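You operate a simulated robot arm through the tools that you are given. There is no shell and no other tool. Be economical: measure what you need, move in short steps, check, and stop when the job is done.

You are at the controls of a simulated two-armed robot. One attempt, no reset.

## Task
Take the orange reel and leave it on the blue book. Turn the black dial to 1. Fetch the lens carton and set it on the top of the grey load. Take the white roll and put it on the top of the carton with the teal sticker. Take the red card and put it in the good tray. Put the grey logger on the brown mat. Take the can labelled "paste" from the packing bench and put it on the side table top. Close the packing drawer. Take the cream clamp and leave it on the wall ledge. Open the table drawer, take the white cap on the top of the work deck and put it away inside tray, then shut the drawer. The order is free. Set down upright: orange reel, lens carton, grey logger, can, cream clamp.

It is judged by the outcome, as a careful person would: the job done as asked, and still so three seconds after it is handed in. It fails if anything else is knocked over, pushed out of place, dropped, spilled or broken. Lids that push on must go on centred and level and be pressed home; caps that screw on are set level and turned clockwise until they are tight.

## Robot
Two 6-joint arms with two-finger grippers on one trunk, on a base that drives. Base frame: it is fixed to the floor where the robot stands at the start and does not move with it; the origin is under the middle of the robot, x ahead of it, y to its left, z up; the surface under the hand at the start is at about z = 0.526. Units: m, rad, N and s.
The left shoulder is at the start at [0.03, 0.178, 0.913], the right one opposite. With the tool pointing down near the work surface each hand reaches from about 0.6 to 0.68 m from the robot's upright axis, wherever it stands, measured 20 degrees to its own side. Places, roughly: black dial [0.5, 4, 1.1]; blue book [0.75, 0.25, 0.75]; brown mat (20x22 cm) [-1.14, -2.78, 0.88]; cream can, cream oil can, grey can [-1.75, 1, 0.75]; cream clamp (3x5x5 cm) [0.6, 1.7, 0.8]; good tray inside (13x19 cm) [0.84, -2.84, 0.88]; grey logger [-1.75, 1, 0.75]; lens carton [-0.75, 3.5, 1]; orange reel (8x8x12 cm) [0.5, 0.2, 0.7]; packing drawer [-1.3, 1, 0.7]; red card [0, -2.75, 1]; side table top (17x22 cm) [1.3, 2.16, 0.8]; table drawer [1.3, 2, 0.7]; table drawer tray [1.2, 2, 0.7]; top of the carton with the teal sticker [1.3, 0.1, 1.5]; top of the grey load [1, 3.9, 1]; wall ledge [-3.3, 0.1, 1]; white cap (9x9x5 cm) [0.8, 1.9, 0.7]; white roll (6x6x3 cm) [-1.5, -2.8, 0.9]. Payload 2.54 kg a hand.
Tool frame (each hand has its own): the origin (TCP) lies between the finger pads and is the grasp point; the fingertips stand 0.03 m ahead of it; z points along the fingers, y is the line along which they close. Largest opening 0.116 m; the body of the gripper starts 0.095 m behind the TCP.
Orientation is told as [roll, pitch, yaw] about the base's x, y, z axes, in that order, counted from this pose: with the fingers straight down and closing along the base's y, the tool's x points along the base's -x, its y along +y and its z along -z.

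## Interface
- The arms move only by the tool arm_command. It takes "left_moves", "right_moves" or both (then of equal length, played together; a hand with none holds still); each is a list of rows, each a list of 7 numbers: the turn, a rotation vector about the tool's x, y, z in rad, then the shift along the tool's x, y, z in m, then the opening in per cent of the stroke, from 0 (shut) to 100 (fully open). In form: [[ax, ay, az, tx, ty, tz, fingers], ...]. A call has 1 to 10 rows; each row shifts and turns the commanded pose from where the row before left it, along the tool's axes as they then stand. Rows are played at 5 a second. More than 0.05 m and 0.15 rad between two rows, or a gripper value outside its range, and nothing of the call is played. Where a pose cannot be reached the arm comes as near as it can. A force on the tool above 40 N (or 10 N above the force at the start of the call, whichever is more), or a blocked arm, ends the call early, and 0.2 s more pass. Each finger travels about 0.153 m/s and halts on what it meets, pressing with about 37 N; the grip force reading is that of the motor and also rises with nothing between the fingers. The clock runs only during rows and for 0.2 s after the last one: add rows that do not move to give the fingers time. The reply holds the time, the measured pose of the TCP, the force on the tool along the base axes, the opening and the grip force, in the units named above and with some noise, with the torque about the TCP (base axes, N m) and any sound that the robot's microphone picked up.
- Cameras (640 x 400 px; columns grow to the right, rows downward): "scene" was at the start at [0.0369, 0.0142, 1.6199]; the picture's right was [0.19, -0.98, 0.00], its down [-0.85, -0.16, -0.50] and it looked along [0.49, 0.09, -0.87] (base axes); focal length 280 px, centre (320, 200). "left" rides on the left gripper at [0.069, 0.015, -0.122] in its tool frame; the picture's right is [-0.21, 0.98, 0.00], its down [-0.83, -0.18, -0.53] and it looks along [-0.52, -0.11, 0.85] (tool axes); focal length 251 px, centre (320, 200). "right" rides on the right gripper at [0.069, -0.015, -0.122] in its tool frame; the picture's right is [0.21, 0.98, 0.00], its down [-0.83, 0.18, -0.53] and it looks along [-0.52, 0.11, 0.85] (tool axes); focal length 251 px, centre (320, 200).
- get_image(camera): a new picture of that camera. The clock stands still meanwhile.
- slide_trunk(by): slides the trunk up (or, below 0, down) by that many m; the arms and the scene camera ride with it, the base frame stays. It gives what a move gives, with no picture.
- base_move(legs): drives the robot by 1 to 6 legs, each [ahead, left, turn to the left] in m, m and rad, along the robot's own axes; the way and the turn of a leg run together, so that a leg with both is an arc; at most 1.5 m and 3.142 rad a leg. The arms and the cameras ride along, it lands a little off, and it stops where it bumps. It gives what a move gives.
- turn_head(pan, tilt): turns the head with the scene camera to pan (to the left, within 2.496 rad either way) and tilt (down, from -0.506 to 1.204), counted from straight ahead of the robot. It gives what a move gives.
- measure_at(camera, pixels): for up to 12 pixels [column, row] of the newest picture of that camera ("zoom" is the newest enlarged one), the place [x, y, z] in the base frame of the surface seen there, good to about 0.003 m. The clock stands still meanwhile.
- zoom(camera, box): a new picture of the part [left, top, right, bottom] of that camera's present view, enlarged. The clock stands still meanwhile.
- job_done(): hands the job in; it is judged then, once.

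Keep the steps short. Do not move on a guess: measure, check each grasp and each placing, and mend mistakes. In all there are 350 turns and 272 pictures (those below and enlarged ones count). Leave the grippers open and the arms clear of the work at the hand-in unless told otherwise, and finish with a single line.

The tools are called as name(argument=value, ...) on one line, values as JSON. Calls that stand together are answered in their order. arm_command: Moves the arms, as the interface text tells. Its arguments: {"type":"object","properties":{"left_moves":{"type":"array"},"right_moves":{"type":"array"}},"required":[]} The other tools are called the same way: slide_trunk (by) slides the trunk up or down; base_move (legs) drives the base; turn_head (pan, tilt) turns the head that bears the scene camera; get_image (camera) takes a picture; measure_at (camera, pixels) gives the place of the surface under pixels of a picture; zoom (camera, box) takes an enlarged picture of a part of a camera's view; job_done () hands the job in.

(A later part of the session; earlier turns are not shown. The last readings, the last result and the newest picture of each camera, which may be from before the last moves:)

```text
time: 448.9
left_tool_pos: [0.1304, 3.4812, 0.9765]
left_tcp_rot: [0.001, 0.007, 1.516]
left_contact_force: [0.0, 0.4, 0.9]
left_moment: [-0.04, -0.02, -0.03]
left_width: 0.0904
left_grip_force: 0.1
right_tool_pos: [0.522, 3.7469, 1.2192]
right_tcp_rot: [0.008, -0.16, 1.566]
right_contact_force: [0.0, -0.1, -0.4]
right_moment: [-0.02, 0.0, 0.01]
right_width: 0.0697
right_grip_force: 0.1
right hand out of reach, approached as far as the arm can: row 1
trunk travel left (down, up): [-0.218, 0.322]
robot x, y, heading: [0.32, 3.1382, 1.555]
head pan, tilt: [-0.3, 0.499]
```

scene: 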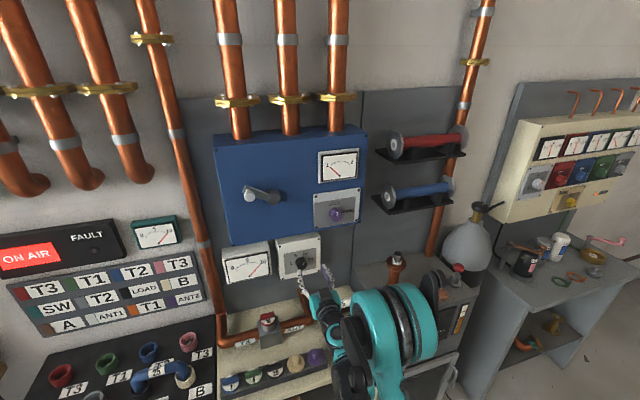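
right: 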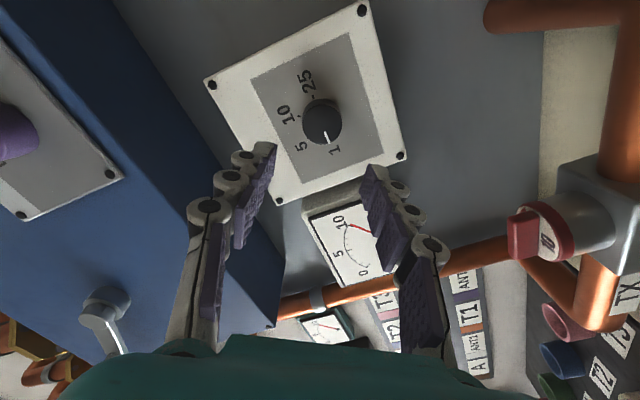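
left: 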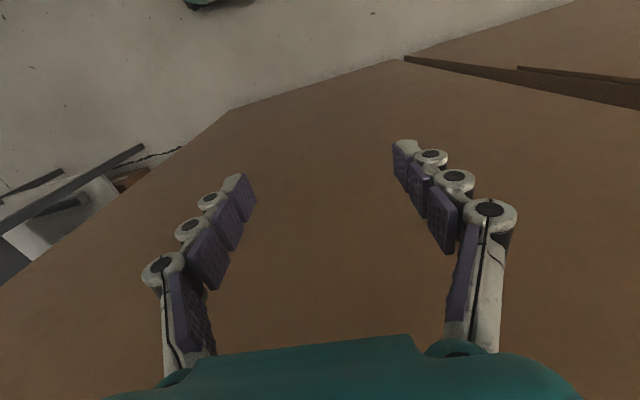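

arm_command(right_moves=[[0, 0.08, 0, 0.04, 0, 0, 60], [0, 0.08, 0, 0.04, 0, 0, 60], [0, 0, 0, 0.045, 0, 0, 70], [0, 0, 0, 0.045, 0, 0, 80], [0, 0, 0, 0.045, 0, 0, 80]])

slide_trunk(by=0.15)

zoom(camera="scene", box=[340, 180, 520, 400])

```text
time: 450.1
left_tool_pos: [0.1297, 3.4773, 0.9769]
left_tcp_rot: [-0.001, 0.0, 1.518]
left_contact_force: [-0.1, -1.2, 0.2]
left_moment: [0.08, -0.03, 0.02]
left_width: 0.0905
left_grip_force: 0.0
right_tool_pos: [0.5232, 3.526, 1.2118]
right_tcp_rot: [0.008, -0.003, 1.57]
right_contact_force: [-0.3, -1.1, -0.1]
right_moment: [0.08, 0.01, 0.01]
right_width: 0.0928
right_grip_force: 0.2
trunk travel left (down, up): [-0.218, 0.322]
robot x, y, heading: [0.3201, 3.1335, 1.559]
head pan, tilt: [-0.3, 0.499]
```

```text
time: 451.9
left_tool_pos: [0.1295, 3.478, 1.1273]
left_tcp_rot: [0.0, 0.005, 1.518]
left_contact_force: [0.2, 0.7, 0.0]
left_moment: [0.01, -0.01, 0.01]
left_width: 0.0902
left_grip_force: 0.0
right_tool_pos: [0.5248, 3.5293, 1.3615]
right_tcp_rot: [0.01, 0.0, 1.569]
right_contact_force: [0.2, -0.1, -0.9]
right_moment: [-0.01, 0.01, -0.04]
right_width: 0.0927
right_grip_force: 0.0
trunk travel left (down, up): [-0.368, 0.172]
robot x, y, heading: [0.3202, 3.1328, 1.553]
head pan, tilt: [-0.3, 0.499]
```

```text
1.82 times, centred on (430, 290) of scene
```

zoom: 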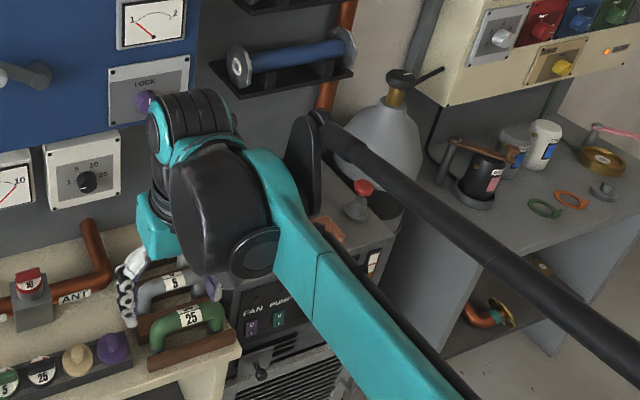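

base_move(legs=[[-0.02, 0.5, 0.01], [-0.15, 0.46, 0]])

get_image(camera="left")

```text
time: 457.3
left_tool_pos: [-0.8343, 3.3131, 1.1278]
left_tcp_rot: [0.0, 0.003, 1.531]
left_contact_force: [-0.3, -0.1, 0.4]
left_moment: [0.02, 0.0, -0.01]
left_width: 0.0904
left_grip_force: 0.0
right_tool_pos: [-0.4408, 3.3694, 1.3613]
right_tcp_rot: [0.009, -0.002, 1.583]
right_contact_force: [-0.5, 0.0, 0.2]
right_moment: [0.01, 0.04, -0.01]
right_width: 0.0929
right_grip_force: 0.0
trunk travel left (down, up): [-0.368, 0.172]
robot x, y, heading: [-0.6391, 2.9706, 1.57]
head pan, tilt: [-0.3, 0.499]
```

```text
103 pictures are left
```

left: 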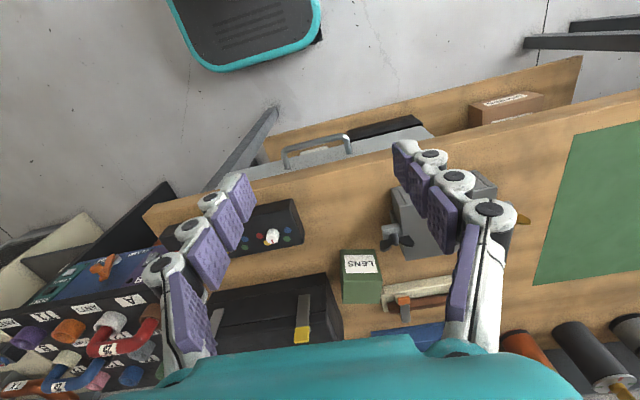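

measure_at(camera="left", pixels=[[343, 252], [378, 252], [345, 273], [380, 273], [362, 263], [343, 298], [380, 298], [332, 300], [392, 240], [392, 290]])

zoom(camera="left", box=[260, 200, 460, 350])

```text
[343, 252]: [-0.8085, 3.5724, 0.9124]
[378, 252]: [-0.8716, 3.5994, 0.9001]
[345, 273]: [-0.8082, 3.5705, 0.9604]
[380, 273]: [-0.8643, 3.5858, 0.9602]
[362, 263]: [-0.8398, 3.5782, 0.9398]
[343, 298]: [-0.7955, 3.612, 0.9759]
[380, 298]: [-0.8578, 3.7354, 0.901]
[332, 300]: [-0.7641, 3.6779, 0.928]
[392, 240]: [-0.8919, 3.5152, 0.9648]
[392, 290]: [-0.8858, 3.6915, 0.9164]
```

```text
2.67 times, centred on (360, 275) of left
```

zoom: 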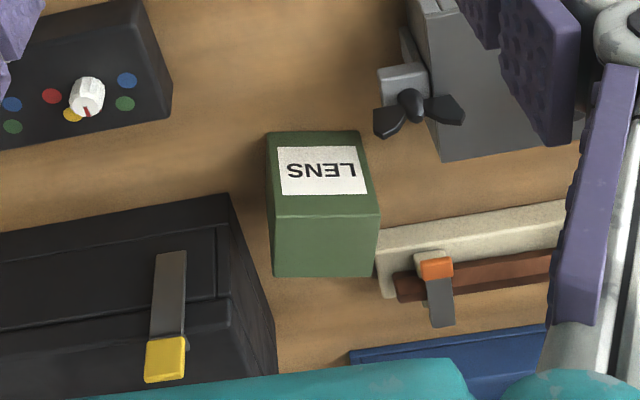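

Carton centre ≈(-0.830, 3.609), top 0.976, turned ~13° clockwise. Move above it with the hand turned to match.

arm_command(left_moves=[[0, 0, 0, -0.049, 0.001, 0, 80], [0, 0, 0, -0.049, 0.001, 0, 80], [0, 0, 0, -0.049, 0.001, 0, 80], [0, 0, 0, -0.049, 0.001, 0, 80], [0, 0, 0, -0.049, 0.001, 0, 80], [0, 0, 0, -0.049, 0.001, 0, 80], [0, 0, 0.105, 0, 0, 0, 80], [0, 0, 0.105, 0, 0, 0.04, 75], [0, 0, 0, 0, 0, 0.03, 75], [0, 0, 0, 0, 0, 0, 75]])

get_image(camera="left")

```text
time: 459.5
left_tool_pos: [-0.827, 3.6084, 1.0564]
left_tcp_rot: [-0.003, 0.003, 1.32]
left_contact_force: [0.1, -0.1, 0.8]
left_moment: [0.03, -0.02, -0.03]
left_width: 0.0872
left_grip_force: 0.1
right_tool_pos: [-0.4403, 3.3698, 1.3614]
right_tcp_rot: [0.01, -0.002, 1.583]
right_contact_force: [0.0, -0.2, -0.1]
right_moment: [0.04, 0.0, -0.01]
right_width: 0.0928
right_grip_force: 0.1
trunk travel left (down, up): [-0.368, 0.172]
robot x, y, heading: [-0.6386, 2.9725, 1.569]
head pan, tilt: [-0.3, 0.499]
```

```text
101 pictures are left
```

left: 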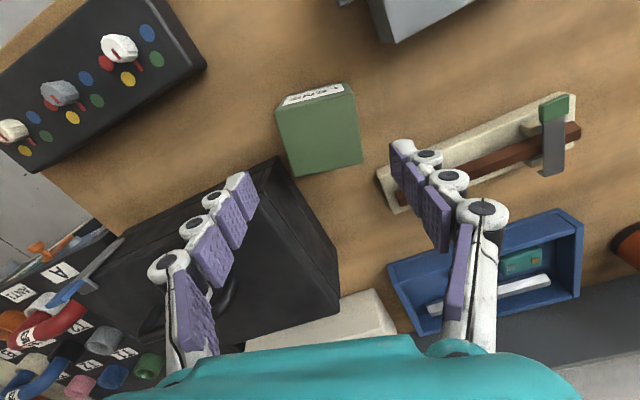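

measure_at(camera="left", pixels=[[281, 110], [350, 92], [360, 160], [294, 174], [320, 135], [378, 180], [300, 210]])

```text
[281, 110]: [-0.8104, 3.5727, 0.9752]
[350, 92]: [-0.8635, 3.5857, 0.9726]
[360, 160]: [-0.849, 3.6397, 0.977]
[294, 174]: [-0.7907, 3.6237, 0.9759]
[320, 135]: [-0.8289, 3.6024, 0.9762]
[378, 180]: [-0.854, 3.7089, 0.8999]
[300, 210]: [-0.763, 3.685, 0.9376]
```

arm_command(left_moves=[[0, 0, 0, 0.003, 0.001, 0.04, 72], [0, 0, 0, 0, 0, 0.03, 72], [0, 0, 0, 0, 0, 0.014, 72], [0, 0, 0, 0, 0, 0, 72]])

get_image(camera="left")

```text
time: 460.5
left_tool_pos: [-0.8279, 3.6068, 0.9717]
left_tcp_rot: [-0.001, 0.003, 1.32]
left_contact_force: [0.0, 0.0, -1.0]
left_moment: [-0.03, -0.02, 0.03]
left_width: 0.0834
left_grip_force: 0.1
right_tool_pos: [-0.4394, 3.3699, 1.3618]
right_tcp_rot: [0.009, -0.004, 1.584]
right_contact_force: [0.6, -0.9, -0.8]
right_moment: [0.01, -0.01, 0.0]
right_width: 0.0929
right_grip_force: 0.0
trunk travel left (down, up): [-0.368, 0.172]
robot x, y, heading: [-0.6418, 2.9734, 1.574]
head pan, tilt: [-0.3, 0.499]
```

```text
100 pictures are left
```

left: 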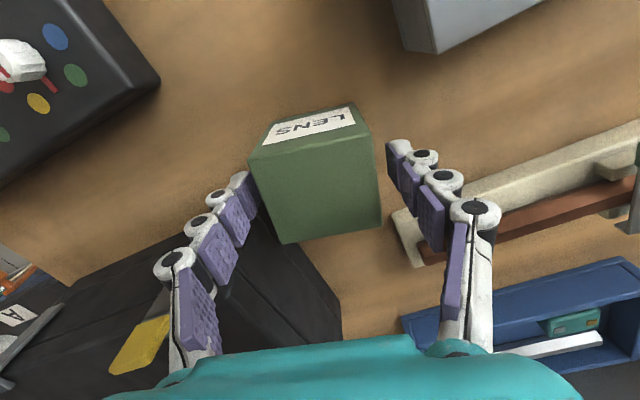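

arm_command(left_moves=[[0, 0, 0, 0, 0, 0, 50], [0, 0, 0, 0, 0, 0, 40], [0, 0, 0, 0, 0, 0, 35], [0, 0, 0, 0, 0, 0, 35], [0, 0, 0, 0, 0, -0.03, 35], [0, 0, 0, 0, 0, -0.05, 35], [0, 0, 0, 0, 0, -0.05, 35], [0, 0, 0, 0, 0, -0.05, 35], [0, 0, 0, 0, 0, 0, 35]])

get_image(camera="left")

```text
time: 462.5
left_tool_pos: [-0.8284, 3.6037, 1.1493]
left_tcp_rot: [-0.001, 0.004, 1.319]
left_contact_force: [0.6, 0.3, -1.1]
left_moment: [-0.01, 0.01, -0.01]
left_width: 0.064
left_grip_force: 36.5
right_tool_pos: [-0.4411, 3.3715, 1.3623]
right_tcp_rot: [0.008, -0.002, 1.583]
right_contact_force: [0.7, -0.6, 0.8]
right_moment: [-0.04, -0.02, -0.02]
right_width: 0.0929
right_grip_force: 0.1
trunk travel left (down, up): [-0.368, 0.172]
robot x, y, heading: [-0.638, 2.974, 1.568]
head pan, tilt: [-0.3, 0.499]
```

```text
99 pictures are left
```

left: 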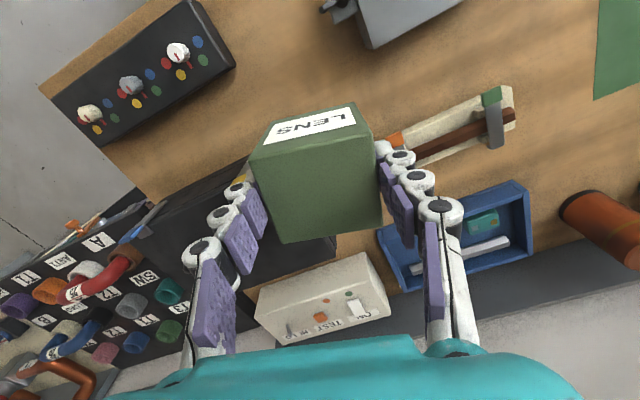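

Lens carton held. Retract and slide east to the grey load.

arm_command(left_moves=[[0, 0, 0, 0.045, 0, 0, 35], [0, 0, 0, 0.045, 0, 0, 35], [0, 0, 0, 0.045, 0, 0, 35], [0, 0, 0, 0.045, 0, 0, 35]])

base_move(legs=[[0.17, -0.3, 0], [0, -1.45, 0]])

turn_head(pan=0.2, tilt=0.7)

get_image(camera="scene")

```text
time: 463.5
left_tool_pos: [-0.8729, 3.4269, 1.1509]
left_tcp_rot: [-0.001, 0.002, 1.32]
left_contact_force: [-0.5, -0.4, -2.7]
left_moment: [0.02, -0.01, 0.01]
left_width: 0.0642
left_grip_force: 37.2
right_tool_pos: [-0.4407, 3.3679, 1.3634]
right_tcp_rot: [0.008, -0.003, 1.583]
right_contact_force: [-0.1, -0.7, 0.4]
right_moment: [0.01, -0.06, 0.0]
right_width: 0.0928
right_grip_force: 0.1
trunk travel left (down, up): [-0.368, 0.172]
robot x, y, heading: [-0.6382, 2.9721, 1.569]
head pan, tilt: [-0.3, 0.499]
```

```text
time: 472.5
left_tool_pos: [0.8779, 3.5915, 1.1504]
left_tcp_rot: [-0.001, 0.003, 1.302]
left_contact_force: [0.7, 0.0, -1.9]
left_moment: [0.01, 0.0, -0.02]
left_width: 0.0637
left_grip_force: 37.0
right_tool_pos: [1.3092, 3.5238, 1.3621]
right_tcp_rot: [0.009, -0.002, 1.565]
right_contact_force: [-0.7, -0.3, 0.0]
right_moment: [0.02, 0.02, 0.02]
right_width: 0.0928
right_grip_force: 0.1
trunk travel left (down, up): [-0.368, 0.172]
robot x, y, heading: [1.1064, 3.13, 1.551]
head pan, tilt: [-0.3, 0.499]
```

```text
time: 473.4
left_tool_pos: [0.879, 3.5915, 1.1512]
left_tcp_rot: [-0.001, 0.002, 1.305]
left_contact_force: [0.4, 0.1, -0.6]
left_moment: [0.01, 0.0, -0.03]
left_width: 0.064
left_grip_force: 36.5
right_tool_pos: [1.3081, 3.5251, 1.3615]
right_tcp_rot: [0.009, -0.001, 1.564]
right_contact_force: [0.8, -0.4, -0.2]
right_moment: [0.0, -0.01, -0.03]
right_width: 0.0929
right_grip_force: 0.0
trunk travel left (down, up): [-0.368, 0.172]
robot x, y, heading: [1.1029, 3.1319, 1.549]
head pan, tilt: [0.201, 0.7]
```

```text
98 pictures are left
```

scene: 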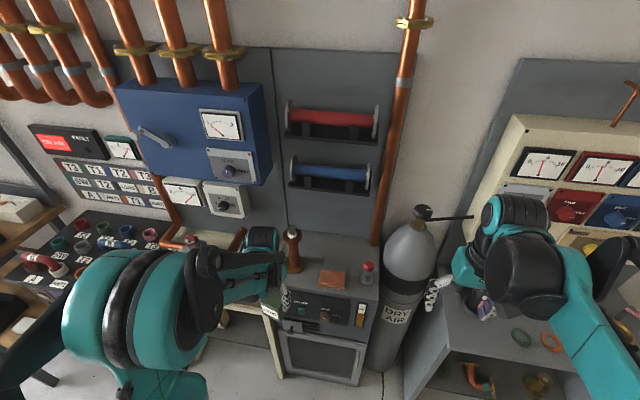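

zoom(camera="scene", box=[240, 200, 420, 340])

measure_at(camera="scene", pixels=[[300, 285], [370, 298], [330, 260], [350, 260], [310, 265], [332, 280], [367, 272], [292, 265], [345, 245], [375, 250], [350, 310], [320, 270]])

get_image(camera="left")

```text
2.86 times, centred on (330, 270) of scene
```

zoom: 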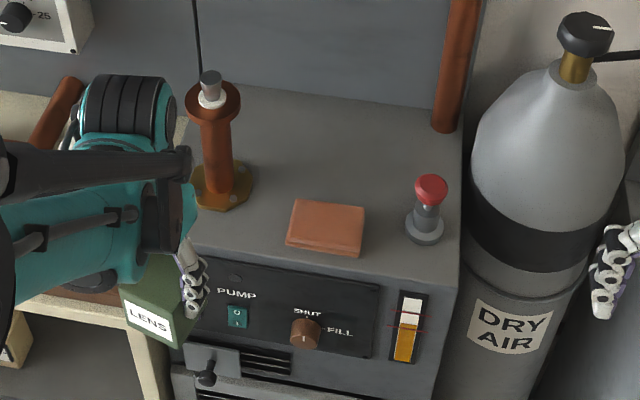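

```text
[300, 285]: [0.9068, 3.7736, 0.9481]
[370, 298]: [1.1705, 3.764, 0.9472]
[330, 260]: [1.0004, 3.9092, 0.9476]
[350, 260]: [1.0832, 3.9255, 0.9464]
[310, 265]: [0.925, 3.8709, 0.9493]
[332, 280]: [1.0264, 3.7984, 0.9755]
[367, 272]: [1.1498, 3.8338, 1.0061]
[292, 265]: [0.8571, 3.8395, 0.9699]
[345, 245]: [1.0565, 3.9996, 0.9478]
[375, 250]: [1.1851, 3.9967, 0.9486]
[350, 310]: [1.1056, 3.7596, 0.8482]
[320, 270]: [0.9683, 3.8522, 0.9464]
```

```text
96 pictures are left
```

left: 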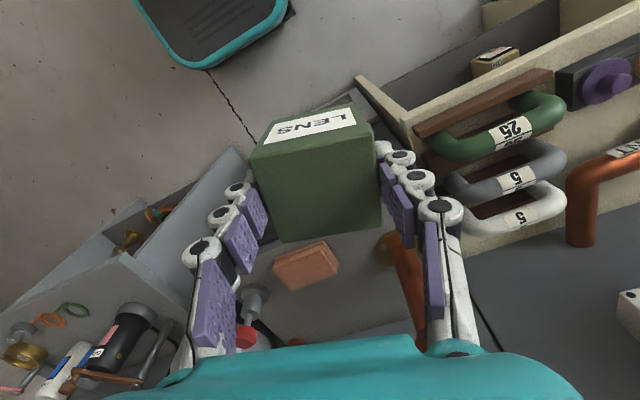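

measure_at(camera="scene", pixels=[[330, 188], [295, 165], [365, 175], [330, 200], [300, 185], [355, 195], [330, 120], [293, 235], [340, 225], [285, 262], [315, 290], [347, 290]])

```text
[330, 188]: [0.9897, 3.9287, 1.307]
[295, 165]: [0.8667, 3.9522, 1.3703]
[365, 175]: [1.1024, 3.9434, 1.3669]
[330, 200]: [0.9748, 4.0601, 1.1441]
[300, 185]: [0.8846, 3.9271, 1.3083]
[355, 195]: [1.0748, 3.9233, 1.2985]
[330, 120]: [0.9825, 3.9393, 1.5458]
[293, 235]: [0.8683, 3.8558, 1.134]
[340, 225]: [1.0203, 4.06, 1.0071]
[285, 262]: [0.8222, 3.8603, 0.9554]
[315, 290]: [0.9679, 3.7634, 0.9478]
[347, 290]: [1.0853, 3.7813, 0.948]
```

Free spot behind the brick: about (1.035, 3.88), between the standpipe and the valve, under a bracket at z 1.30. I'll line up the base and square the carton.

base_move(legs=[[0.1, -0.13, 0.02]])

arm_command(left_moves=[[0, 0, -0.13, 0, 0, 0, 35], [0, 0, -0.13, 0, 0, 0, 35], [0, 0, 0, 0, 0, 0.03, 35], [0, 0, 0, 0, 0, 0.03, 35], [0, 0, 0, 0, 0, 0, 35]])

get_image(camera="left")

```text
time: 474.9
left_tool_pos: [0.9967, 3.6831, 1.151]
left_tcp_rot: [-0.001, 0.004, 1.33]
left_contact_force: [0.4, 0.5, -1.3]
left_moment: [0.0, 0.0, 0.04]
left_width: 0.0643
left_grip_force: 37.4
right_tool_pos: [1.4293, 3.628, 1.3622]
right_tcp_rot: [0.009, -0.003, 1.591]
right_contact_force: [-0.8, -0.2, -0.3]
right_moment: [-0.04, 0.01, -0.05]
right_width: 0.0931
right_grip_force: 0.1
trunk travel left (down, up): [-0.368, 0.172]
robot x, y, heading: [1.2354, 3.226, 1.581]
head pan, tilt: [0.201, 0.7]
```

```text
time: 476.1
left_tool_pos: [1.0002, 3.6827, 1.0904]
left_tcp_rot: [0.0, 0.003, 1.589]
left_contact_force: [-0.3, -1.1, -1.7]
left_moment: [-0.02, -0.01, 0.01]
left_width: 0.0639
left_grip_force: 37.2
right_tool_pos: [1.4304, 3.6279, 1.3627]
right_tcp_rot: [0.008, -0.005, 1.591]
right_contact_force: [-0.3, -0.1, 0.1]
right_moment: [0.04, 0.02, -0.01]
right_width: 0.0928
right_grip_force: 0.1
trunk travel left (down, up): [-0.368, 0.172]
robot x, y, heading: [1.2368, 3.2261, 1.578]
head pan, tilt: [0.201, 0.7]
```

```text
95 pictures are left
```

left: 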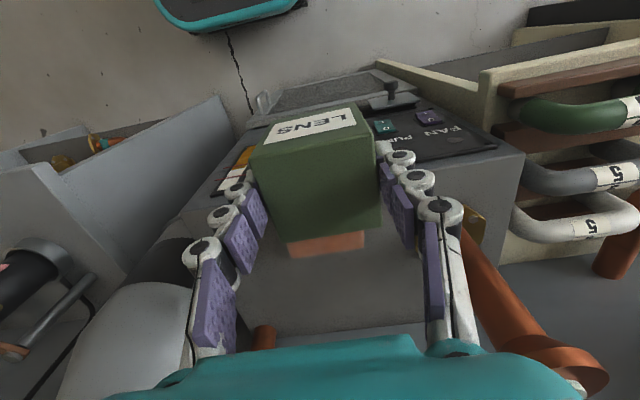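

measure_at(camera="left", pixels=[[330, 244], [300, 252], [360, 243], [330, 256], [300, 300], [380, 280], [270, 340], [330, 320]])

```text
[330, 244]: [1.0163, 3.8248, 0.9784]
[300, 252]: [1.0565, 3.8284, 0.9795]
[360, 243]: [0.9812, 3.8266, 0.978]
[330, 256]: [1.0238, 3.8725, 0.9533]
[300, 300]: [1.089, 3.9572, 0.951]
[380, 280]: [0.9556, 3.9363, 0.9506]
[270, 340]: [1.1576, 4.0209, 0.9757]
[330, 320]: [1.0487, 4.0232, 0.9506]
```

arm_command(left_moves=[[0, 0, 0, -0.0394, -0.0077, 0, 35], [0, 0, 0, -0.0394, -0.0077, 0, 35], [0, 0, 0, -0.0394, -0.0077, 0, 35], [0, 0, 0, -0.0394, -0.0077, 0, 35], [0, 0, 0, -0.0394, -0.0077, 0, 35], [0, 0, 0, 0, 0, 0.03, 35], [0, 0, 0, 0, 0, 0.03, 35], [0, 0, 0, 0, 0, 0, 35]])

get_image(camera="left")

zoom(camera="scene", box=[200, 120, 420, 300])

```text
time: 477.9
left_tool_pos: [1.0357, 3.8803, 1.0313]
left_tcp_rot: [0.0, 0.004, 1.591]
left_contact_force: [0.4, 0.0, -1.9]
left_moment: [0.04, 0.0, -0.03]
left_width: 0.0642
left_grip_force: 37.2
right_tool_pos: [1.4282, 3.6259, 1.3618]
right_tcp_rot: [0.009, -0.004, 1.592]
right_contact_force: [-0.2, -0.5, -0.3]
right_moment: [0.02, -0.02, 0.02]
right_width: 0.093
right_grip_force: 0.1
trunk travel left (down, up): [-0.368, 0.172]
robot x, y, heading: [1.2351, 3.2298, 1.582]
head pan, tilt: [0.201, 0.7]
```

```text
94 pictures are left
```

left: 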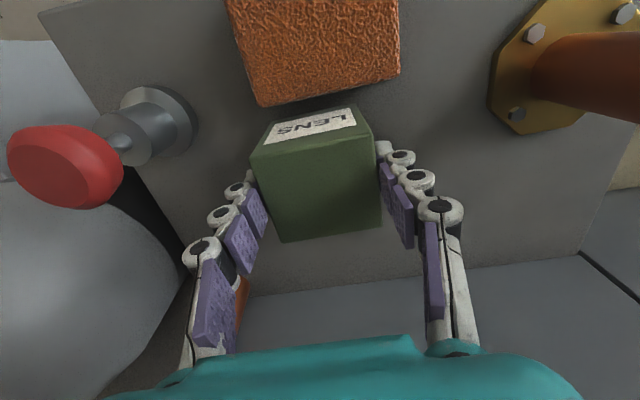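

```text
2.22 times, centred on (310, 210) of scene
```

zoom: 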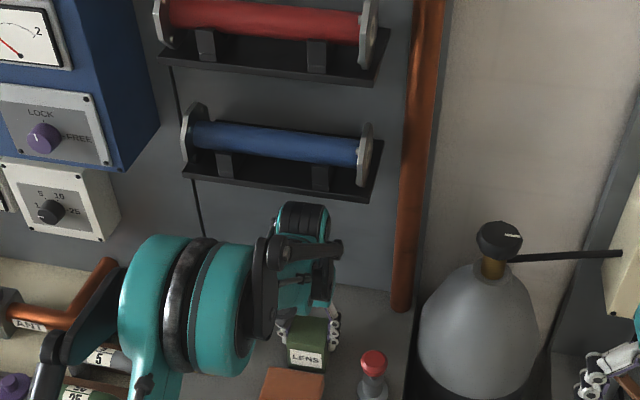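

Clear all round. Lower to contact.

arm_command(left_moves=[[0, 0, 0, 0, 0, 0.005, 35], [0, 0, 0, 0, 0, 0.003, 35], [0, 0, 0, 0, 0, 0.002, 35], [0, 0, 0, 0, 0, 0, 35]])

```text
time: 478.9
left_tool_pos: [1.0351, 3.8795, 1.0212]
left_tcp_rot: [-0.001, 0.003, 1.592]
left_contact_force: [0.1, 11.6, 29.9]
left_moment: [0.3, 0.05, 0.04]
left_width: 0.0644
left_grip_force: 37.2
right_tool_pos: [1.4301, 3.626, 1.3627]
right_tcp_rot: [0.011, -0.003, 1.59]
right_contact_force: [-0.4, 0.0, -0.2]
right_moment: [0.0, 0.0, 0.01]
right_width: 0.0929
right_grip_force: 0.1
trunk travel left (down, up): [-0.368, 0.172]
robot x, y, heading: [1.2381, 3.228, 1.58]
head pan, tilt: [0.201, 0.7]
```

arm_command(left_moves=[[0, 0, 0, 0, 0, -0.002, 35], [0, 0, 0, 0, 0, 0, 62], [0, 0, 0, 0, 0, 0, 72], [0, 0, 0, 0, 0, 0, 72], [0, 0, 0, 0, 0, -0.02, 72], [0, 0, 0, 0.005, 0, -0.03, 72], [0, 0, 0, 0.04, 0, -0.02, 72], [0, 0, 0, 0.045, 0, -0.02, 72], [0, 0, 0, 0.045, 0, -0.02, 72], [0, 0, 0, 0.045, 0, -0.01, 72]])

get_image(camera="left")

```text
time: 481.1
left_tool_pos: [1.0382, 3.6999, 1.1462]
left_tcp_rot: [0.0, 0.003, 1.591]
left_contact_force: [0.7, -0.5, -0.5]
left_moment: [0.04, -0.04, -0.02]
left_width: 0.0838
left_grip_force: 0.0
right_tool_pos: [1.429, 3.6248, 1.3623]
right_tcp_rot: [0.007, -0.004, 1.592]
right_contact_force: [-0.2, -0.1, -0.1]
right_moment: [0.08, -0.02, 0.02]
right_width: 0.0927
right_grip_force: 0.0
trunk travel left (down, up): [-0.368, 0.172]
robot x, y, heading: [1.2359, 3.2276, 1.578]
head pan, tilt: [0.201, 0.7]
```

```text
92 pictures are left
```

left: 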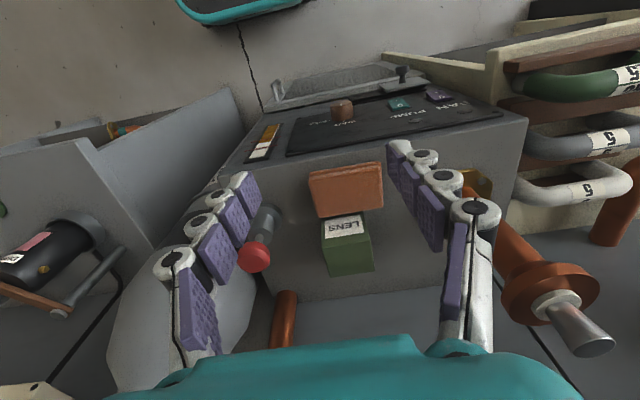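

Carton stands upright on the load. Next the white cap: retract, drive around to the west side of the work deck.

arm_command(left_moves=[[0, 0, 0, 0.045, 0, 0, 80], [0, 0, 0, 0.045, 0, 0, 80], [0, 0, 0, 0.03, 0, 0, 80]], right_moves=[[0, 0, 0, 0.04, 0, 0.02, 80], [0, 0, 0, 0.04, 0, 0.02, 80], [0, 0, 0, 0.02, 0, 0.02, 80]])

base_move(legs=[[0, 1.4, 0], [-0.3, 0.25, 0], [0, 0, -1.57], [0, -1.2, 0]])

turn_head(pan=0.2, tilt=0.8)

get_image(camera="scene")

```text
time: 481.9
left_tool_pos: [1.0385, 3.5829, 1.1447]
left_tcp_rot: [0.001, 0.005, 1.592]
left_contact_force: [-0.3, -0.1, 0.2]
left_moment: [-0.01, -0.01, 0.05]
left_width: 0.0928
left_grip_force: 0.1
right_tool_pos: [1.4326, 3.5268, 1.3028]
right_tcp_rot: [0.009, -0.004, 1.592]
right_contact_force: [-0.6, -0.1, -0.2]
right_moment: [0.01, -0.03, 0.01]
right_width: 0.093
right_grip_force: 0.0
trunk travel left (down, up): [-0.368, 0.172]
robot x, y, heading: [1.2353, 3.2255, 1.583]
head pan, tilt: [0.201, 0.7]
```

```text
time: 500.4
left_tool_pos: [0.0043, 1.9097, 1.1448]
left_tcp_rot: [0.001, 0.003, 0.105]
left_contact_force: [-0.2, 0.7, 0.1]
left_moment: [-0.03, 0.0, -0.01]
left_width: 0.093
left_grip_force: 0.0
right_tool_pos: [-0.0187, 1.512, 1.3032]
right_tcp_rot: [0.009, -0.001, 0.108]
right_contact_force: [0.0, 0.0, -0.6]
right_moment: [0.03, -0.01, 0.0]
right_width: 0.0926
right_grip_force: 0.0
trunk travel left (down, up): [-0.368, 0.172]
robot x, y, heading: [-0.3318, 1.683, 0.093]
head pan, tilt: [0.201, 0.7]
```

```text
time: 501.1
left_tool_pos: [0.0035, 1.9091, 1.1453]
left_tcp_rot: [0.0, 0.004, 0.104]
left_contact_force: [0.2, 0.4, 0.3]
left_moment: [0.01, -0.01, -0.02]
left_width: 0.0927
left_grip_force: 0.1
right_tool_pos: [-0.018, 1.514, 1.3031]
right_tcp_rot: [0.009, -0.004, 0.109]
right_contact_force: [-0.5, 0.1, -0.9]
right_moment: [0.02, 0.01, 0.02]
right_width: 0.0928
right_grip_force: 0.2
trunk travel left (down, up): [-0.368, 0.172]
robot x, y, heading: [-0.3348, 1.6842, 0.094]
head pan, tilt: [0.201, 0.799]
```

```text
91 pictures are left
```

scene: 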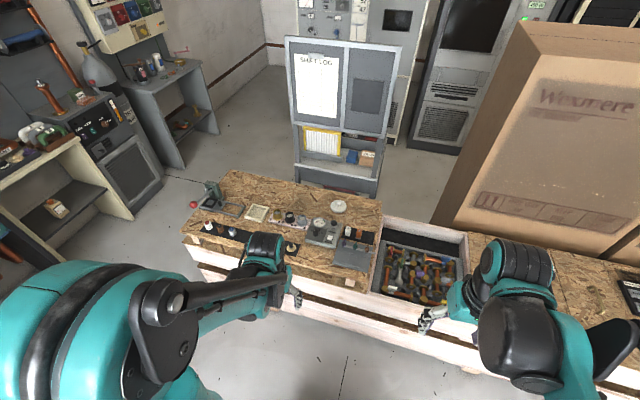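

base_move(legs=[[0.05, 0.03, -0.094], [0.32, 0, 0]])

slide_trunk(by=-0.12)

zoom(camera="scene", box=[120, 140, 420, 340])

get_image(camera="left")

```text
time: 503.8
left_tool_pos: [0.3984, 1.9118, 1.1437]
left_tcp_rot: [-0.001, 0.005, 0.015]
left_contact_force: [1.2, -0.2, -0.1]
left_moment: [0.01, 0.04, 0.02]
left_width: 0.0927
left_grip_force: 0.0
right_tool_pos: [0.3418, 1.518, 1.3033]
right_tcp_rot: [0.009, -0.004, 0.02]
right_contact_force: [0.8, -0.4, 0.5]
right_moment: [0.0, 0.04, 0.01]
right_width: 0.0929
right_grip_force: 0.0
trunk travel left (down, up): [-0.368, 0.172]
robot x, y, heading: [0.042, 1.7148, 0.004]
head pan, tilt: [0.201, 0.799]
```

```text
time: 505.3
left_tool_pos: [0.399, 1.9119, 1.0243]
left_tcp_rot: [0.0, 0.003, 0.016]
left_contact_force: [-1.1, -0.4, 0.1]
left_moment: [0.01, 0.01, -0.01]
left_width: 0.093
left_grip_force: 0.1
right_tool_pos: [0.3425, 1.5189, 1.1833]
right_tcp_rot: [0.008, -0.003, 0.019]
right_contact_force: [0.4, -0.3, 0.5]
right_moment: [0.02, 0.0, 0.0]
right_width: 0.0927
right_grip_force: 0.0
trunk travel left (down, up): [-0.248, 0.292]
robot x, y, heading: [0.0421, 1.7142, 0.01]
head pan, tilt: [0.201, 0.799]
```

```text
2.00 times, centred on (270, 240) of scene
```

zoom: 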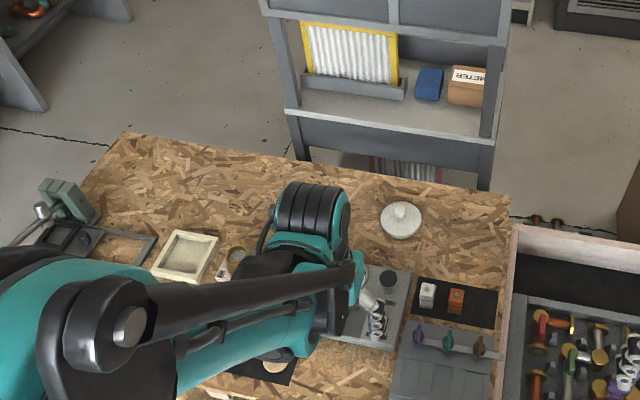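

```text
89 pictures are left
```

left: 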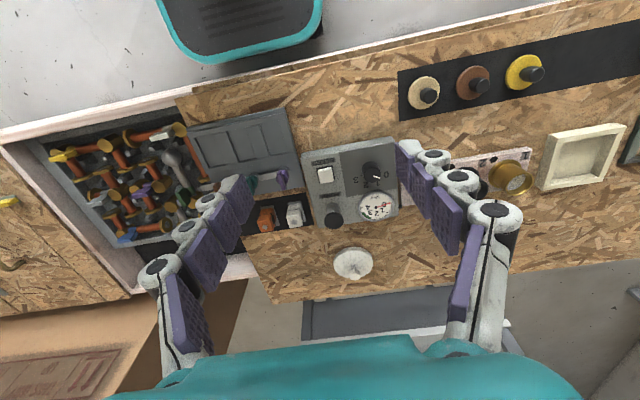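

measure_at(camera="left", pixels=[[335, 262], [372, 262], [352, 248], [354, 280], [353, 268], [350, 255], [352, 290], [310, 270]])

zoom(camera="left", box=[290, 220, 420, 310])

```text
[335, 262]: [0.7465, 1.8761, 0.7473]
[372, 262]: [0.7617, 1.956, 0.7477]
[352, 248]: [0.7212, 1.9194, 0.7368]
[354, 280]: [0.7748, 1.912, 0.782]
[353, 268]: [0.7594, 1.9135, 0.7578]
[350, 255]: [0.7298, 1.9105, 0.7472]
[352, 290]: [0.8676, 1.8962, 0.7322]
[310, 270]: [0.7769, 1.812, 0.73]
```

```text
4.44 times, centred on (355, 265) of left
```

zoom: 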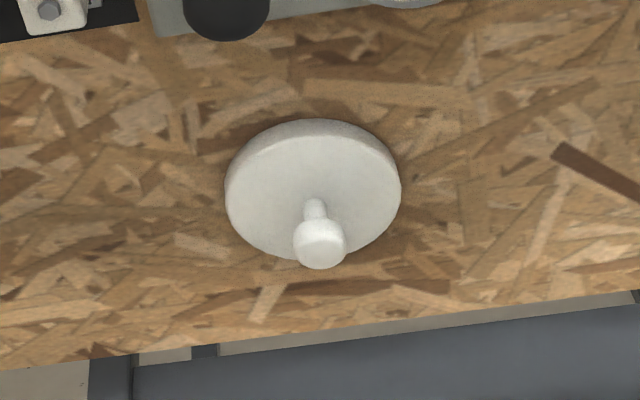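

Cap: disc centre (0.76, 1.914), knob on top up to z 0.782. I'll grip the knob. Reaching forward in steps.

arm_command(left_moves=[[0, 0, 0, -0.045, 0, 0, 60], [0, 0, 0, -0.045, 0, 0, 60], [0, 0, 0, -0.045, 0, 0, 50], [0, 0, 0, -0.045, 0, 0, 50], [0, 0, 0, -0.045, 0, 0, 50], [0, 0, 0, -0.045, 0, 0, 50], [0, 0, 0, -0.045, 0, 0, 50], [0, 0, 0, -0.045, 0, 0, 50], [0, 0, 0, 0, 0, 0.045, 50], [0, 0, 0, 0, 0, 0.045, 50]])

get_image(camera="left")

```text
time: 507.5
left_tool_pos: [0.7599, 1.9171, 0.9313]
left_tcp_rot: [0.001, 0.005, 0.016]
left_contact_force: [-0.5, -0.2, 0.1]
left_moment: [-0.04, 0.04, 0.05]
left_width: 0.0578
left_grip_force: 0.0
right_tool_pos: [0.3417, 1.5189, 1.1826]
right_tcp_rot: [0.007, -0.004, 0.019]
right_contact_force: [0.9, -0.2, -0.3]
right_moment: [0.02, 0.0, -0.04]
right_width: 0.0927
right_grip_force: 0.2
trunk travel left (down, up): [-0.248, 0.292]
robot x, y, heading: [0.0437, 1.7167, 0.006]
head pan, tilt: [0.201, 0.799]
```

```text
87 pictures are left
```

left: 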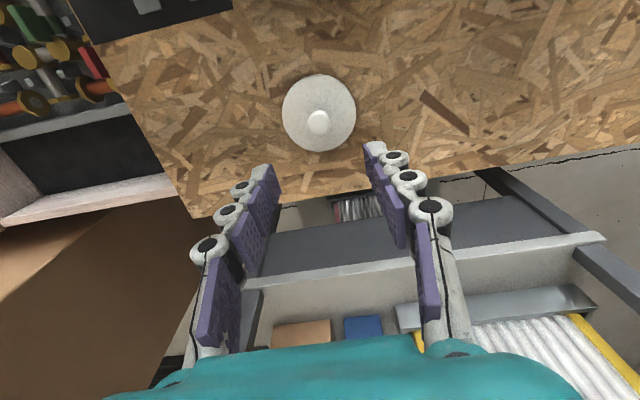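

measure_at(camera="left", pixels=[[318, 122], [308, 124], [328, 122], [318, 113], [284, 112], [354, 112], [318, 76], [320, 150]])

```text
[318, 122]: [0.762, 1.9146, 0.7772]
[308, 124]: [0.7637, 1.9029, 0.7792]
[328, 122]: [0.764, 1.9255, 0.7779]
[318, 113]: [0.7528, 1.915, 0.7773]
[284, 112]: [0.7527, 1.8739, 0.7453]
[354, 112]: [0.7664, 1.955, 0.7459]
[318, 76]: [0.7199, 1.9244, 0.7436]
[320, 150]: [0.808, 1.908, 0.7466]
```

arm_command(left_moves=[[0, 0, 0, -0.002, -0.0025, 0.045, 45], [0, 0, 0, 0, 0, 0.045, 45], [0, 0, 0, 0, 0, 0.04, 45], [0, 0, 0, 0, 0, 0.018, 45], [0, 0, 0, 0, 0, 0, 45]])

get_image(camera="left")

```text
time: 508.7
left_tool_pos: [0.7617, 1.9173, 0.7874]
left_tcp_rot: [-0.001, 0.004, 0.015]
left_contact_force: [-1.3, -0.5, 0.2]
left_moment: [-0.01, -0.02, 0.01]
left_width: 0.0524
left_grip_force: 0.0
right_tool_pos: [0.3412, 1.5181, 1.1824]
right_tcp_rot: [0.008, -0.002, 0.02]
right_contact_force: [0.7, 0.1, 0.1]
right_moment: [0.01, 0.0, 0.01]
right_width: 0.0929
right_grip_force: 0.0
trunk travel left (down, up): [-0.248, 0.292]
robot x, y, heading: [0.0436, 1.7125, 0.009]
head pan, tilt: [0.201, 0.799]
```

```text
86 pictures are left
```

left: 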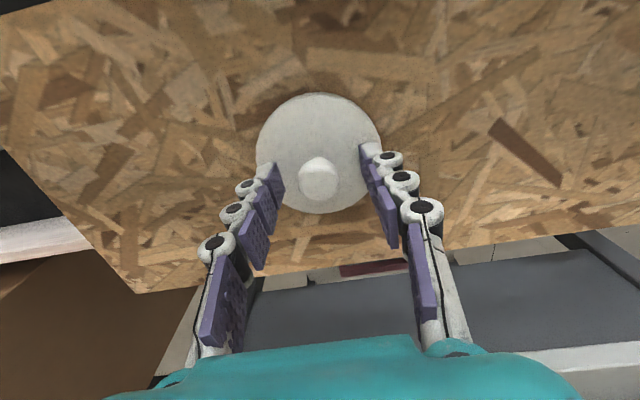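

arm_command(left_moves=[[0, 0, 0, 0, -0.002, 0.004, 45], [0, 0, 0, 0, 0, 0, 25], [0, 0, 0, 0, 0, 0, 10], [0, 0, 0, 0, 0, 0, 5], [0, 0, 0, 0, 0, -0.02, 5], [0, 0, 0, 0, 0, -0.04, 5], [0, 0, 0, 0, 0, -0.045, 5], [0, 0, 0, 0, 0, 0, 5]])

get_image(camera="left")

```text
time: 510.5
left_tool_pos: [0.7619, 1.9121, 0.8876]
left_tcp_rot: [0.0, 0.006, 0.016]
left_contact_force: [0.0, -0.9, -1.0]
left_moment: [-0.01, -0.02, 0.06]
left_width: 0.0239
left_grip_force: 37.1
right_tool_pos: [0.3425, 1.5186, 1.182]
right_tcp_rot: [0.009, -0.002, 0.02]
right_contact_force: [0.7, 0.2, 0.2]
right_moment: [-0.04, 0.01, 0.01]
right_width: 0.0927
right_grip_force: 0.1
trunk travel left (down, up): [-0.248, 0.292]
robot x, y, heading: [0.0462, 1.715, 0.004]
head pan, tilt: [0.201, 0.799]
```

```text
85 pictures are left
```

left: 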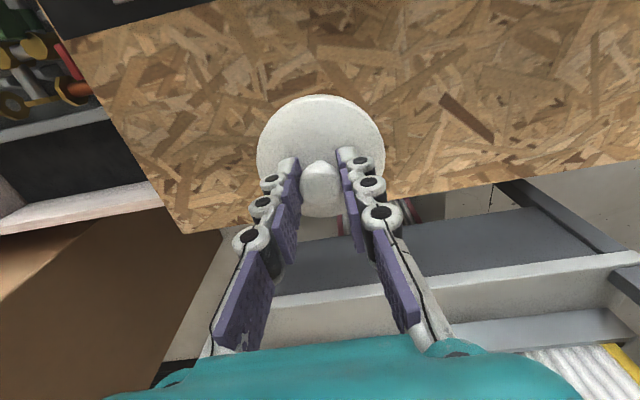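

Cap held by its knob. Raise, retract, and drive around to the side table's open side.

arm_command(left_moves=[[0, 0, 0, 0, 0, -0.048, 5], [0, 0, 0, 0, 0, -0.048, 5], [0, 0, 0, 0, 0, -0.048, 5], [0, 0, 0, 0.045, 0, 0, 5], [0, 0, 0, 0.045, 0, 0, 5], [0, 0, 0, 0.045, 0, 0, 5], [0, 0, 0, 0.045, 0, 0, 5], [0, 0, 0, 0.045, 0, 0, 5], [0, 0, 0, 0.045, 0, 0, 5]])

base_move(legs=[[-0.4, 0, 0], [0, 1.42, 0], [1.5, 0, 0], [0.9, 0, 0]])

```text
time: 512.5
left_tool_pos: [0.4851, 1.9125, 1.0324]
left_tcp_rot: [0.0, 0.003, 0.016]
left_contact_force: [0.0, 0.7, -1.0]
left_moment: [0.0, -0.01, 0.01]
left_width: 0.0237
left_grip_force: 37.1
right_tool_pos: [0.339, 1.5191, 1.184]
right_tcp_rot: [0.008, -0.003, 0.019]
right_contact_force: [-0.4, -0.4, -0.1]
right_moment: [0.0, -0.02, 0.01]
right_width: 0.0928
right_grip_force: 0.0
trunk travel left (down, up): [-0.248, 0.292]
robot x, y, heading: [0.0416, 1.7203, 0.005]
head pan, tilt: [0.201, 0.799]
```

```text
time: 533.0
left_tool_pos: [2.5047, 3.2126, 1.0316]
left_tcp_rot: [-0.001, 0.008, -0.048]
left_contact_force: [-0.6, 0.1, -1.5]
left_moment: [-0.02, 0.01, 0.03]
left_width: 0.0236
left_grip_force: 36.9
right_tool_pos: [2.3346, 2.8285, 1.1828]
right_tcp_rot: [0.01, -0.002, -0.046]
right_contact_force: [0.8, 0.3, -0.1]
right_moment: [0.05, 0.01, 0.03]
right_width: 0.0927
right_grip_force: 0.0
trunk travel left (down, up): [-0.248, 0.292]
robot x, y, heading: [2.0465, 3.0455, -0.065]
head pan, tilt: [0.201, 0.799]
```

base_move(legs=[[-0.15, 0, 0], [0, 0, -1.54], [0, 0, -1.54], [-0.15, 0, 0], [0, 1.25, 0]])

turn_head(pan=0, tilt=0.9)

get_image(camera="scene")

```text
time: 548.9
left_tool_pos: [1.541, 1.5952, 1.0314]
left_tcp_rot: [0.0, 0.004, 3.106]
left_contact_force: [-0.1, -0.1, -0.7]
left_moment: [0.05, -0.04, 0.0]
left_width: 0.0239
left_grip_force: 37.2
right_tool_pos: [1.7087, 1.98, 1.1836]
right_tcp_rot: [0.009, -0.001, 3.105]
right_contact_force: [0.7, -0.5, 0.1]
right_moment: [0.02, -0.01, -0.01]
right_width: 0.0926
right_grip_force: 0.1
trunk travel left (down, up): [-0.248, 0.292]
robot x, y, heading: [1.991, 1.7681, 3.092]
head pan, tilt: [0.201, 0.799]
```

```text
time: 549.7
left_tool_pos: [1.5427, 1.5952, 1.0313]
left_tcp_rot: [-0.001, 0.003, 3.105]
left_contact_force: [-0.6, 0.2, -0.9]
left_moment: [0.01, 0.0, 0.0]
left_width: 0.0239
left_grip_force: 37.4
right_tool_pos: [1.7091, 1.9791, 1.1831]
right_tcp_rot: [0.01, -0.003, 3.106]
right_contact_force: [-0.6, 0.5, 0.1]
right_moment: [0.01, -0.01, -0.03]
right_width: 0.0928
right_grip_force: 0.2
trunk travel left (down, up): [-0.248, 0.292]
robot x, y, heading: [1.9963, 1.7662, 3.088]
head pan, tilt: [0.0, 0.901]
```

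```text
84 pictures are left
```

scene: 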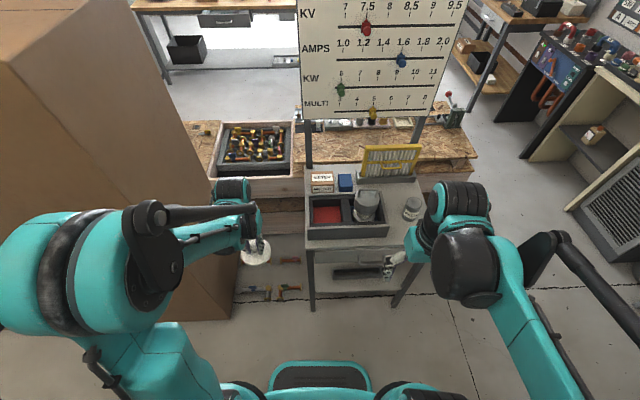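

Facing the table again. Plan for the drawer: hook the bar (x 1.475, y 1.95–2.05, z 0.731) with one finger of the right hand from above and pull. First square the base and measure the handle again.

base_move(legs=[[-0.07, -0.03, 0.053]])

arm_command(right_moves=[[0, 0, -0.143, 0, 0, 0, 70], [0, 0, -0.143, 0, 0, 0, 70], [0, 0, -0.143, 0, 0, 0, 70], [0, 0, -0.143, 0, 0, 0, 70], [0, 0, -0.143, 0, 0, 0, 70], [0, 0, -0.143, 0, 0, 0, 70], [0, 0, -0.143, 0, 0, 0, 70], [0, 0, -0.143, 0, 0, 0, 70], [0, 0, -0.143, 0, 0, 0, 70], [0, 0, -0.143, 0, 0, 0, 70]])

get_image(camera="right")

```text
time: 550.7
left_tool_pos: [1.6221, 1.6, 1.0314]
left_tcp_rot: [0.0, 0.003, -3.124]
left_contact_force: [0.4, 1.5, -0.9]
left_moment: [-0.03, 0.04, -0.01]
left_width: 0.0236
left_grip_force: 37.0
right_tool_pos: [1.7668, 1.9933, 1.184]
right_tcp_rot: [0.013, -0.003, -3.119]
right_contact_force: [0.7, -0.3, 0.1]
right_moment: [-0.01, 0.02, 0.02]
right_width: 0.0929
right_grip_force: 0.0
trunk travel left (down, up): [-0.248, 0.292]
robot x, y, heading: [2.0672, 1.7985, -3.135]
head pan, tilt: [0.0, 0.901]
```

```text
time: 552.9
left_tool_pos: [1.6208, 1.5999, 1.0324]
left_tcp_rot: [0.0, 0.004, -3.125]
left_contact_force: [-0.2, 1.0, -1.6]
left_moment: [-0.02, 0.01, 0.03]
left_width: 0.0236
left_grip_force: 37.0
right_tool_pos: [1.7667, 1.9918, 1.1831]
right_tcp_rot: [-0.001, -0.009, -1.689]
right_contact_force: [0.8, 0.2, 0.7]
right_moment: [-0.02, -0.02, 0.02]
right_width: 0.081
right_grip_force: 0.0
trunk travel left (down, up): [-0.248, 0.292]
robot x, y, heading: [2.065, 1.7951, -3.128]
head pan, tilt: [0.0, 0.901]
```

```text
83 pictures are left
```

right: 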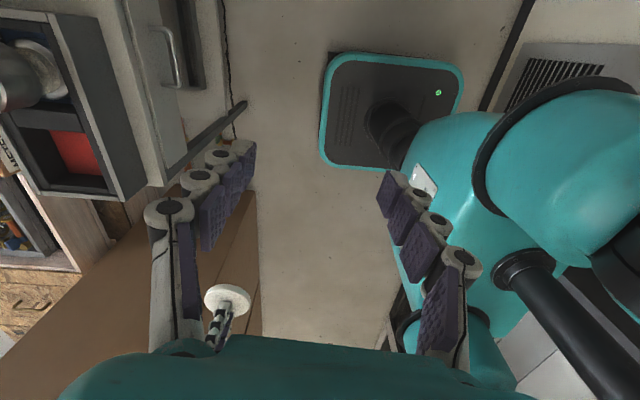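

measure_at(camera="right", pixels=[[164, 30], [177, 60], [178, 82], [160, 35], [150, 60], [150, 130], [95, 60], [135, 195], [125, 150], [183, 60]])

zoom(camera="right", box=[90, 0, 270, 130])

```text
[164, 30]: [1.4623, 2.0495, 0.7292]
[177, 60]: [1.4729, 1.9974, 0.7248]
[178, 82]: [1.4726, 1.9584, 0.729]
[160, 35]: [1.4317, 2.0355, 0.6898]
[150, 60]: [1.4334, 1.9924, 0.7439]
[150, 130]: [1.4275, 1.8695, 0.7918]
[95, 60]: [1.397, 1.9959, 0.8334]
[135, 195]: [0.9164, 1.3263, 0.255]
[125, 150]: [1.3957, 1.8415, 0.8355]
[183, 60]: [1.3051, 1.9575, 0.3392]
```

```text
3.08 times, centred on (180, 65) of right
```

zoom: 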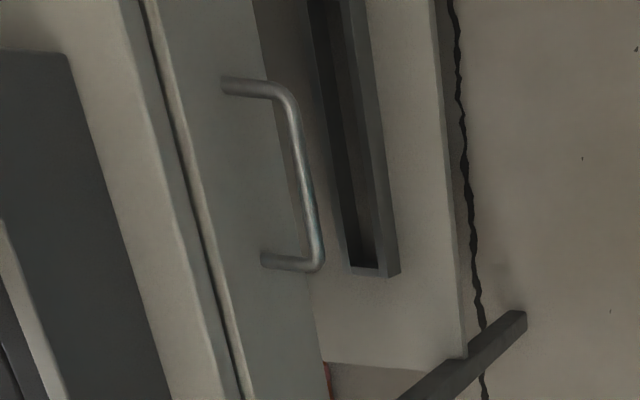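

arm_command(right_moves=[[0, 0, -0.118, 0.008, 0, 0, 70], [0, 0, 0, 0, -0.045, 0, 70], [0, 0, 0, 0, -0.045, 0, 70], [0, 0, 0, 0, -0.045, 0, 70], [0, 0, 0, 0, -0.045, 0, 70], [0, 0, 0, 0, -0.045, 0, 70], [0, 0, 0, 0, -0.044, 0, 70], [0, 0, 0, 0, 0, 0.048, 70], [0, 0, 0, 0, 0, 0.048, 70], [0, 0, 0, 0, 0, 0.048, 70]])

arm_command(right_moves=[[0, 0, 0, 0, 0, 0.048, 70], [0, 0, 0, 0, 0, 0.048, 70], [0, 0, 0, 0, 0, 0.048, 70], [0, 0, 0, 0, 0, 0.03, 70], [0, 0, 0, 0, 0, 0, 70]])

get_image(camera="right")

```text
time: 555.1
left_tool_pos: [1.6199, 1.5995, 1.0306]
left_tcp_rot: [-0.001, 0.006, -3.125]
left_contact_force: [1.4, 1.0, -0.5]
left_moment: [0.0, -0.01, -0.01]
left_width: 0.0238
left_grip_force: 37.4
right_tool_pos: [1.5, 2.0, 1.0375]
right_tcp_rot: [-0.001, -0.009, -1.574]
right_contact_force: [0.1, 0.4, -0.5]
right_moment: [-0.01, 0.01, 0.0]
right_width: 0.0811
right_grip_force: 0.1
trunk travel left (down, up): [-0.248, 0.292]
robot x, y, heading: [2.0634, 1.7976, -3.133]
head pan, tilt: [0.0, 0.901]
```

```text
time: 556.3
left_tool_pos: [1.6209, 1.6005, 1.0313]
left_tcp_rot: [-0.001, 0.003, -3.123]
left_contact_force: [-0.5, 1.1, 0.7]
left_moment: [0.03, -0.04, 0.01]
left_width: 0.0239
left_grip_force: 37.3
right_tool_pos: [1.5013, 1.9989, 0.8621]
right_tcp_rot: [0.0, -0.01, -1.575]
right_contact_force: [0.7, 0.5, -0.9]
right_moment: [-0.03, 0.01, 0.03]
right_width: 0.081
right_grip_force: 0.1
trunk travel left (down, up): [-0.248, 0.292]
robot x, y, heading: [2.067, 1.7987, -3.136]
head pan, tilt: [0.0, 0.901]
```

```text
81 pictures are left
```

right: 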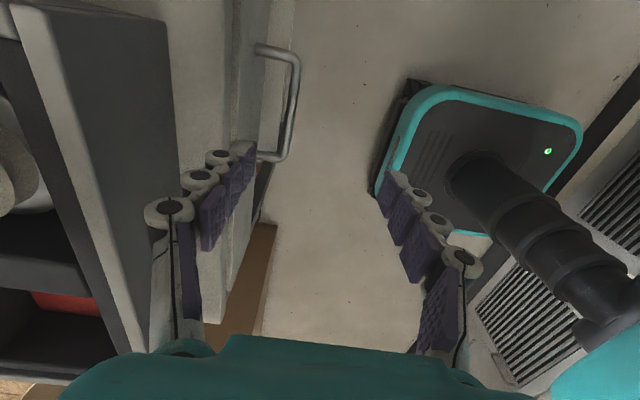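

arm_command(right_moves=[[0, 0, 0, 0, -0.004, 0.04, 70], [0, 0, 0, 0, 0, 0.04, 70], [0, 0, 0, 0, 0, 0.02, 70], [0, 0, 0, 0, 0, 0.02, 70], [0, 0, 0, 0, 0, 0, 70]])

get_image(camera="right")

```text
time: 557.5
left_tool_pos: [1.6207, 1.5996, 1.0317]
left_tcp_rot: [0.001, 0.004, -3.125]
left_contact_force: [0.4, -0.1, -2.1]
left_moment: [-0.01, -0.02, -0.03]
left_width: 0.0236
left_grip_force: 36.5
right_tool_pos: [1.4939, 1.9982, 0.7452]
right_tcp_rot: [-0.002, -0.008, -1.575]
right_contact_force: [-0.4, -0.6, 0.4]
right_moment: [0.02, 0.02, 0.0]
right_width: 0.0814
right_grip_force: 0.0
trunk travel left (down, up): [-0.248, 0.292]
robot x, y, heading: [2.0635, 1.7941, -3.136]
head pan, tilt: [0.0, 0.901]
```

```text
80 pictures are left
```

right: 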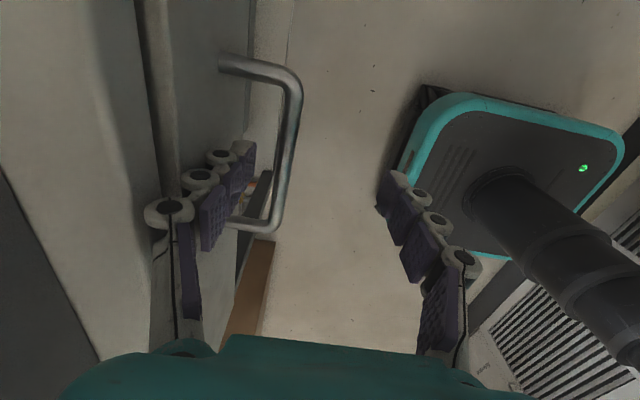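

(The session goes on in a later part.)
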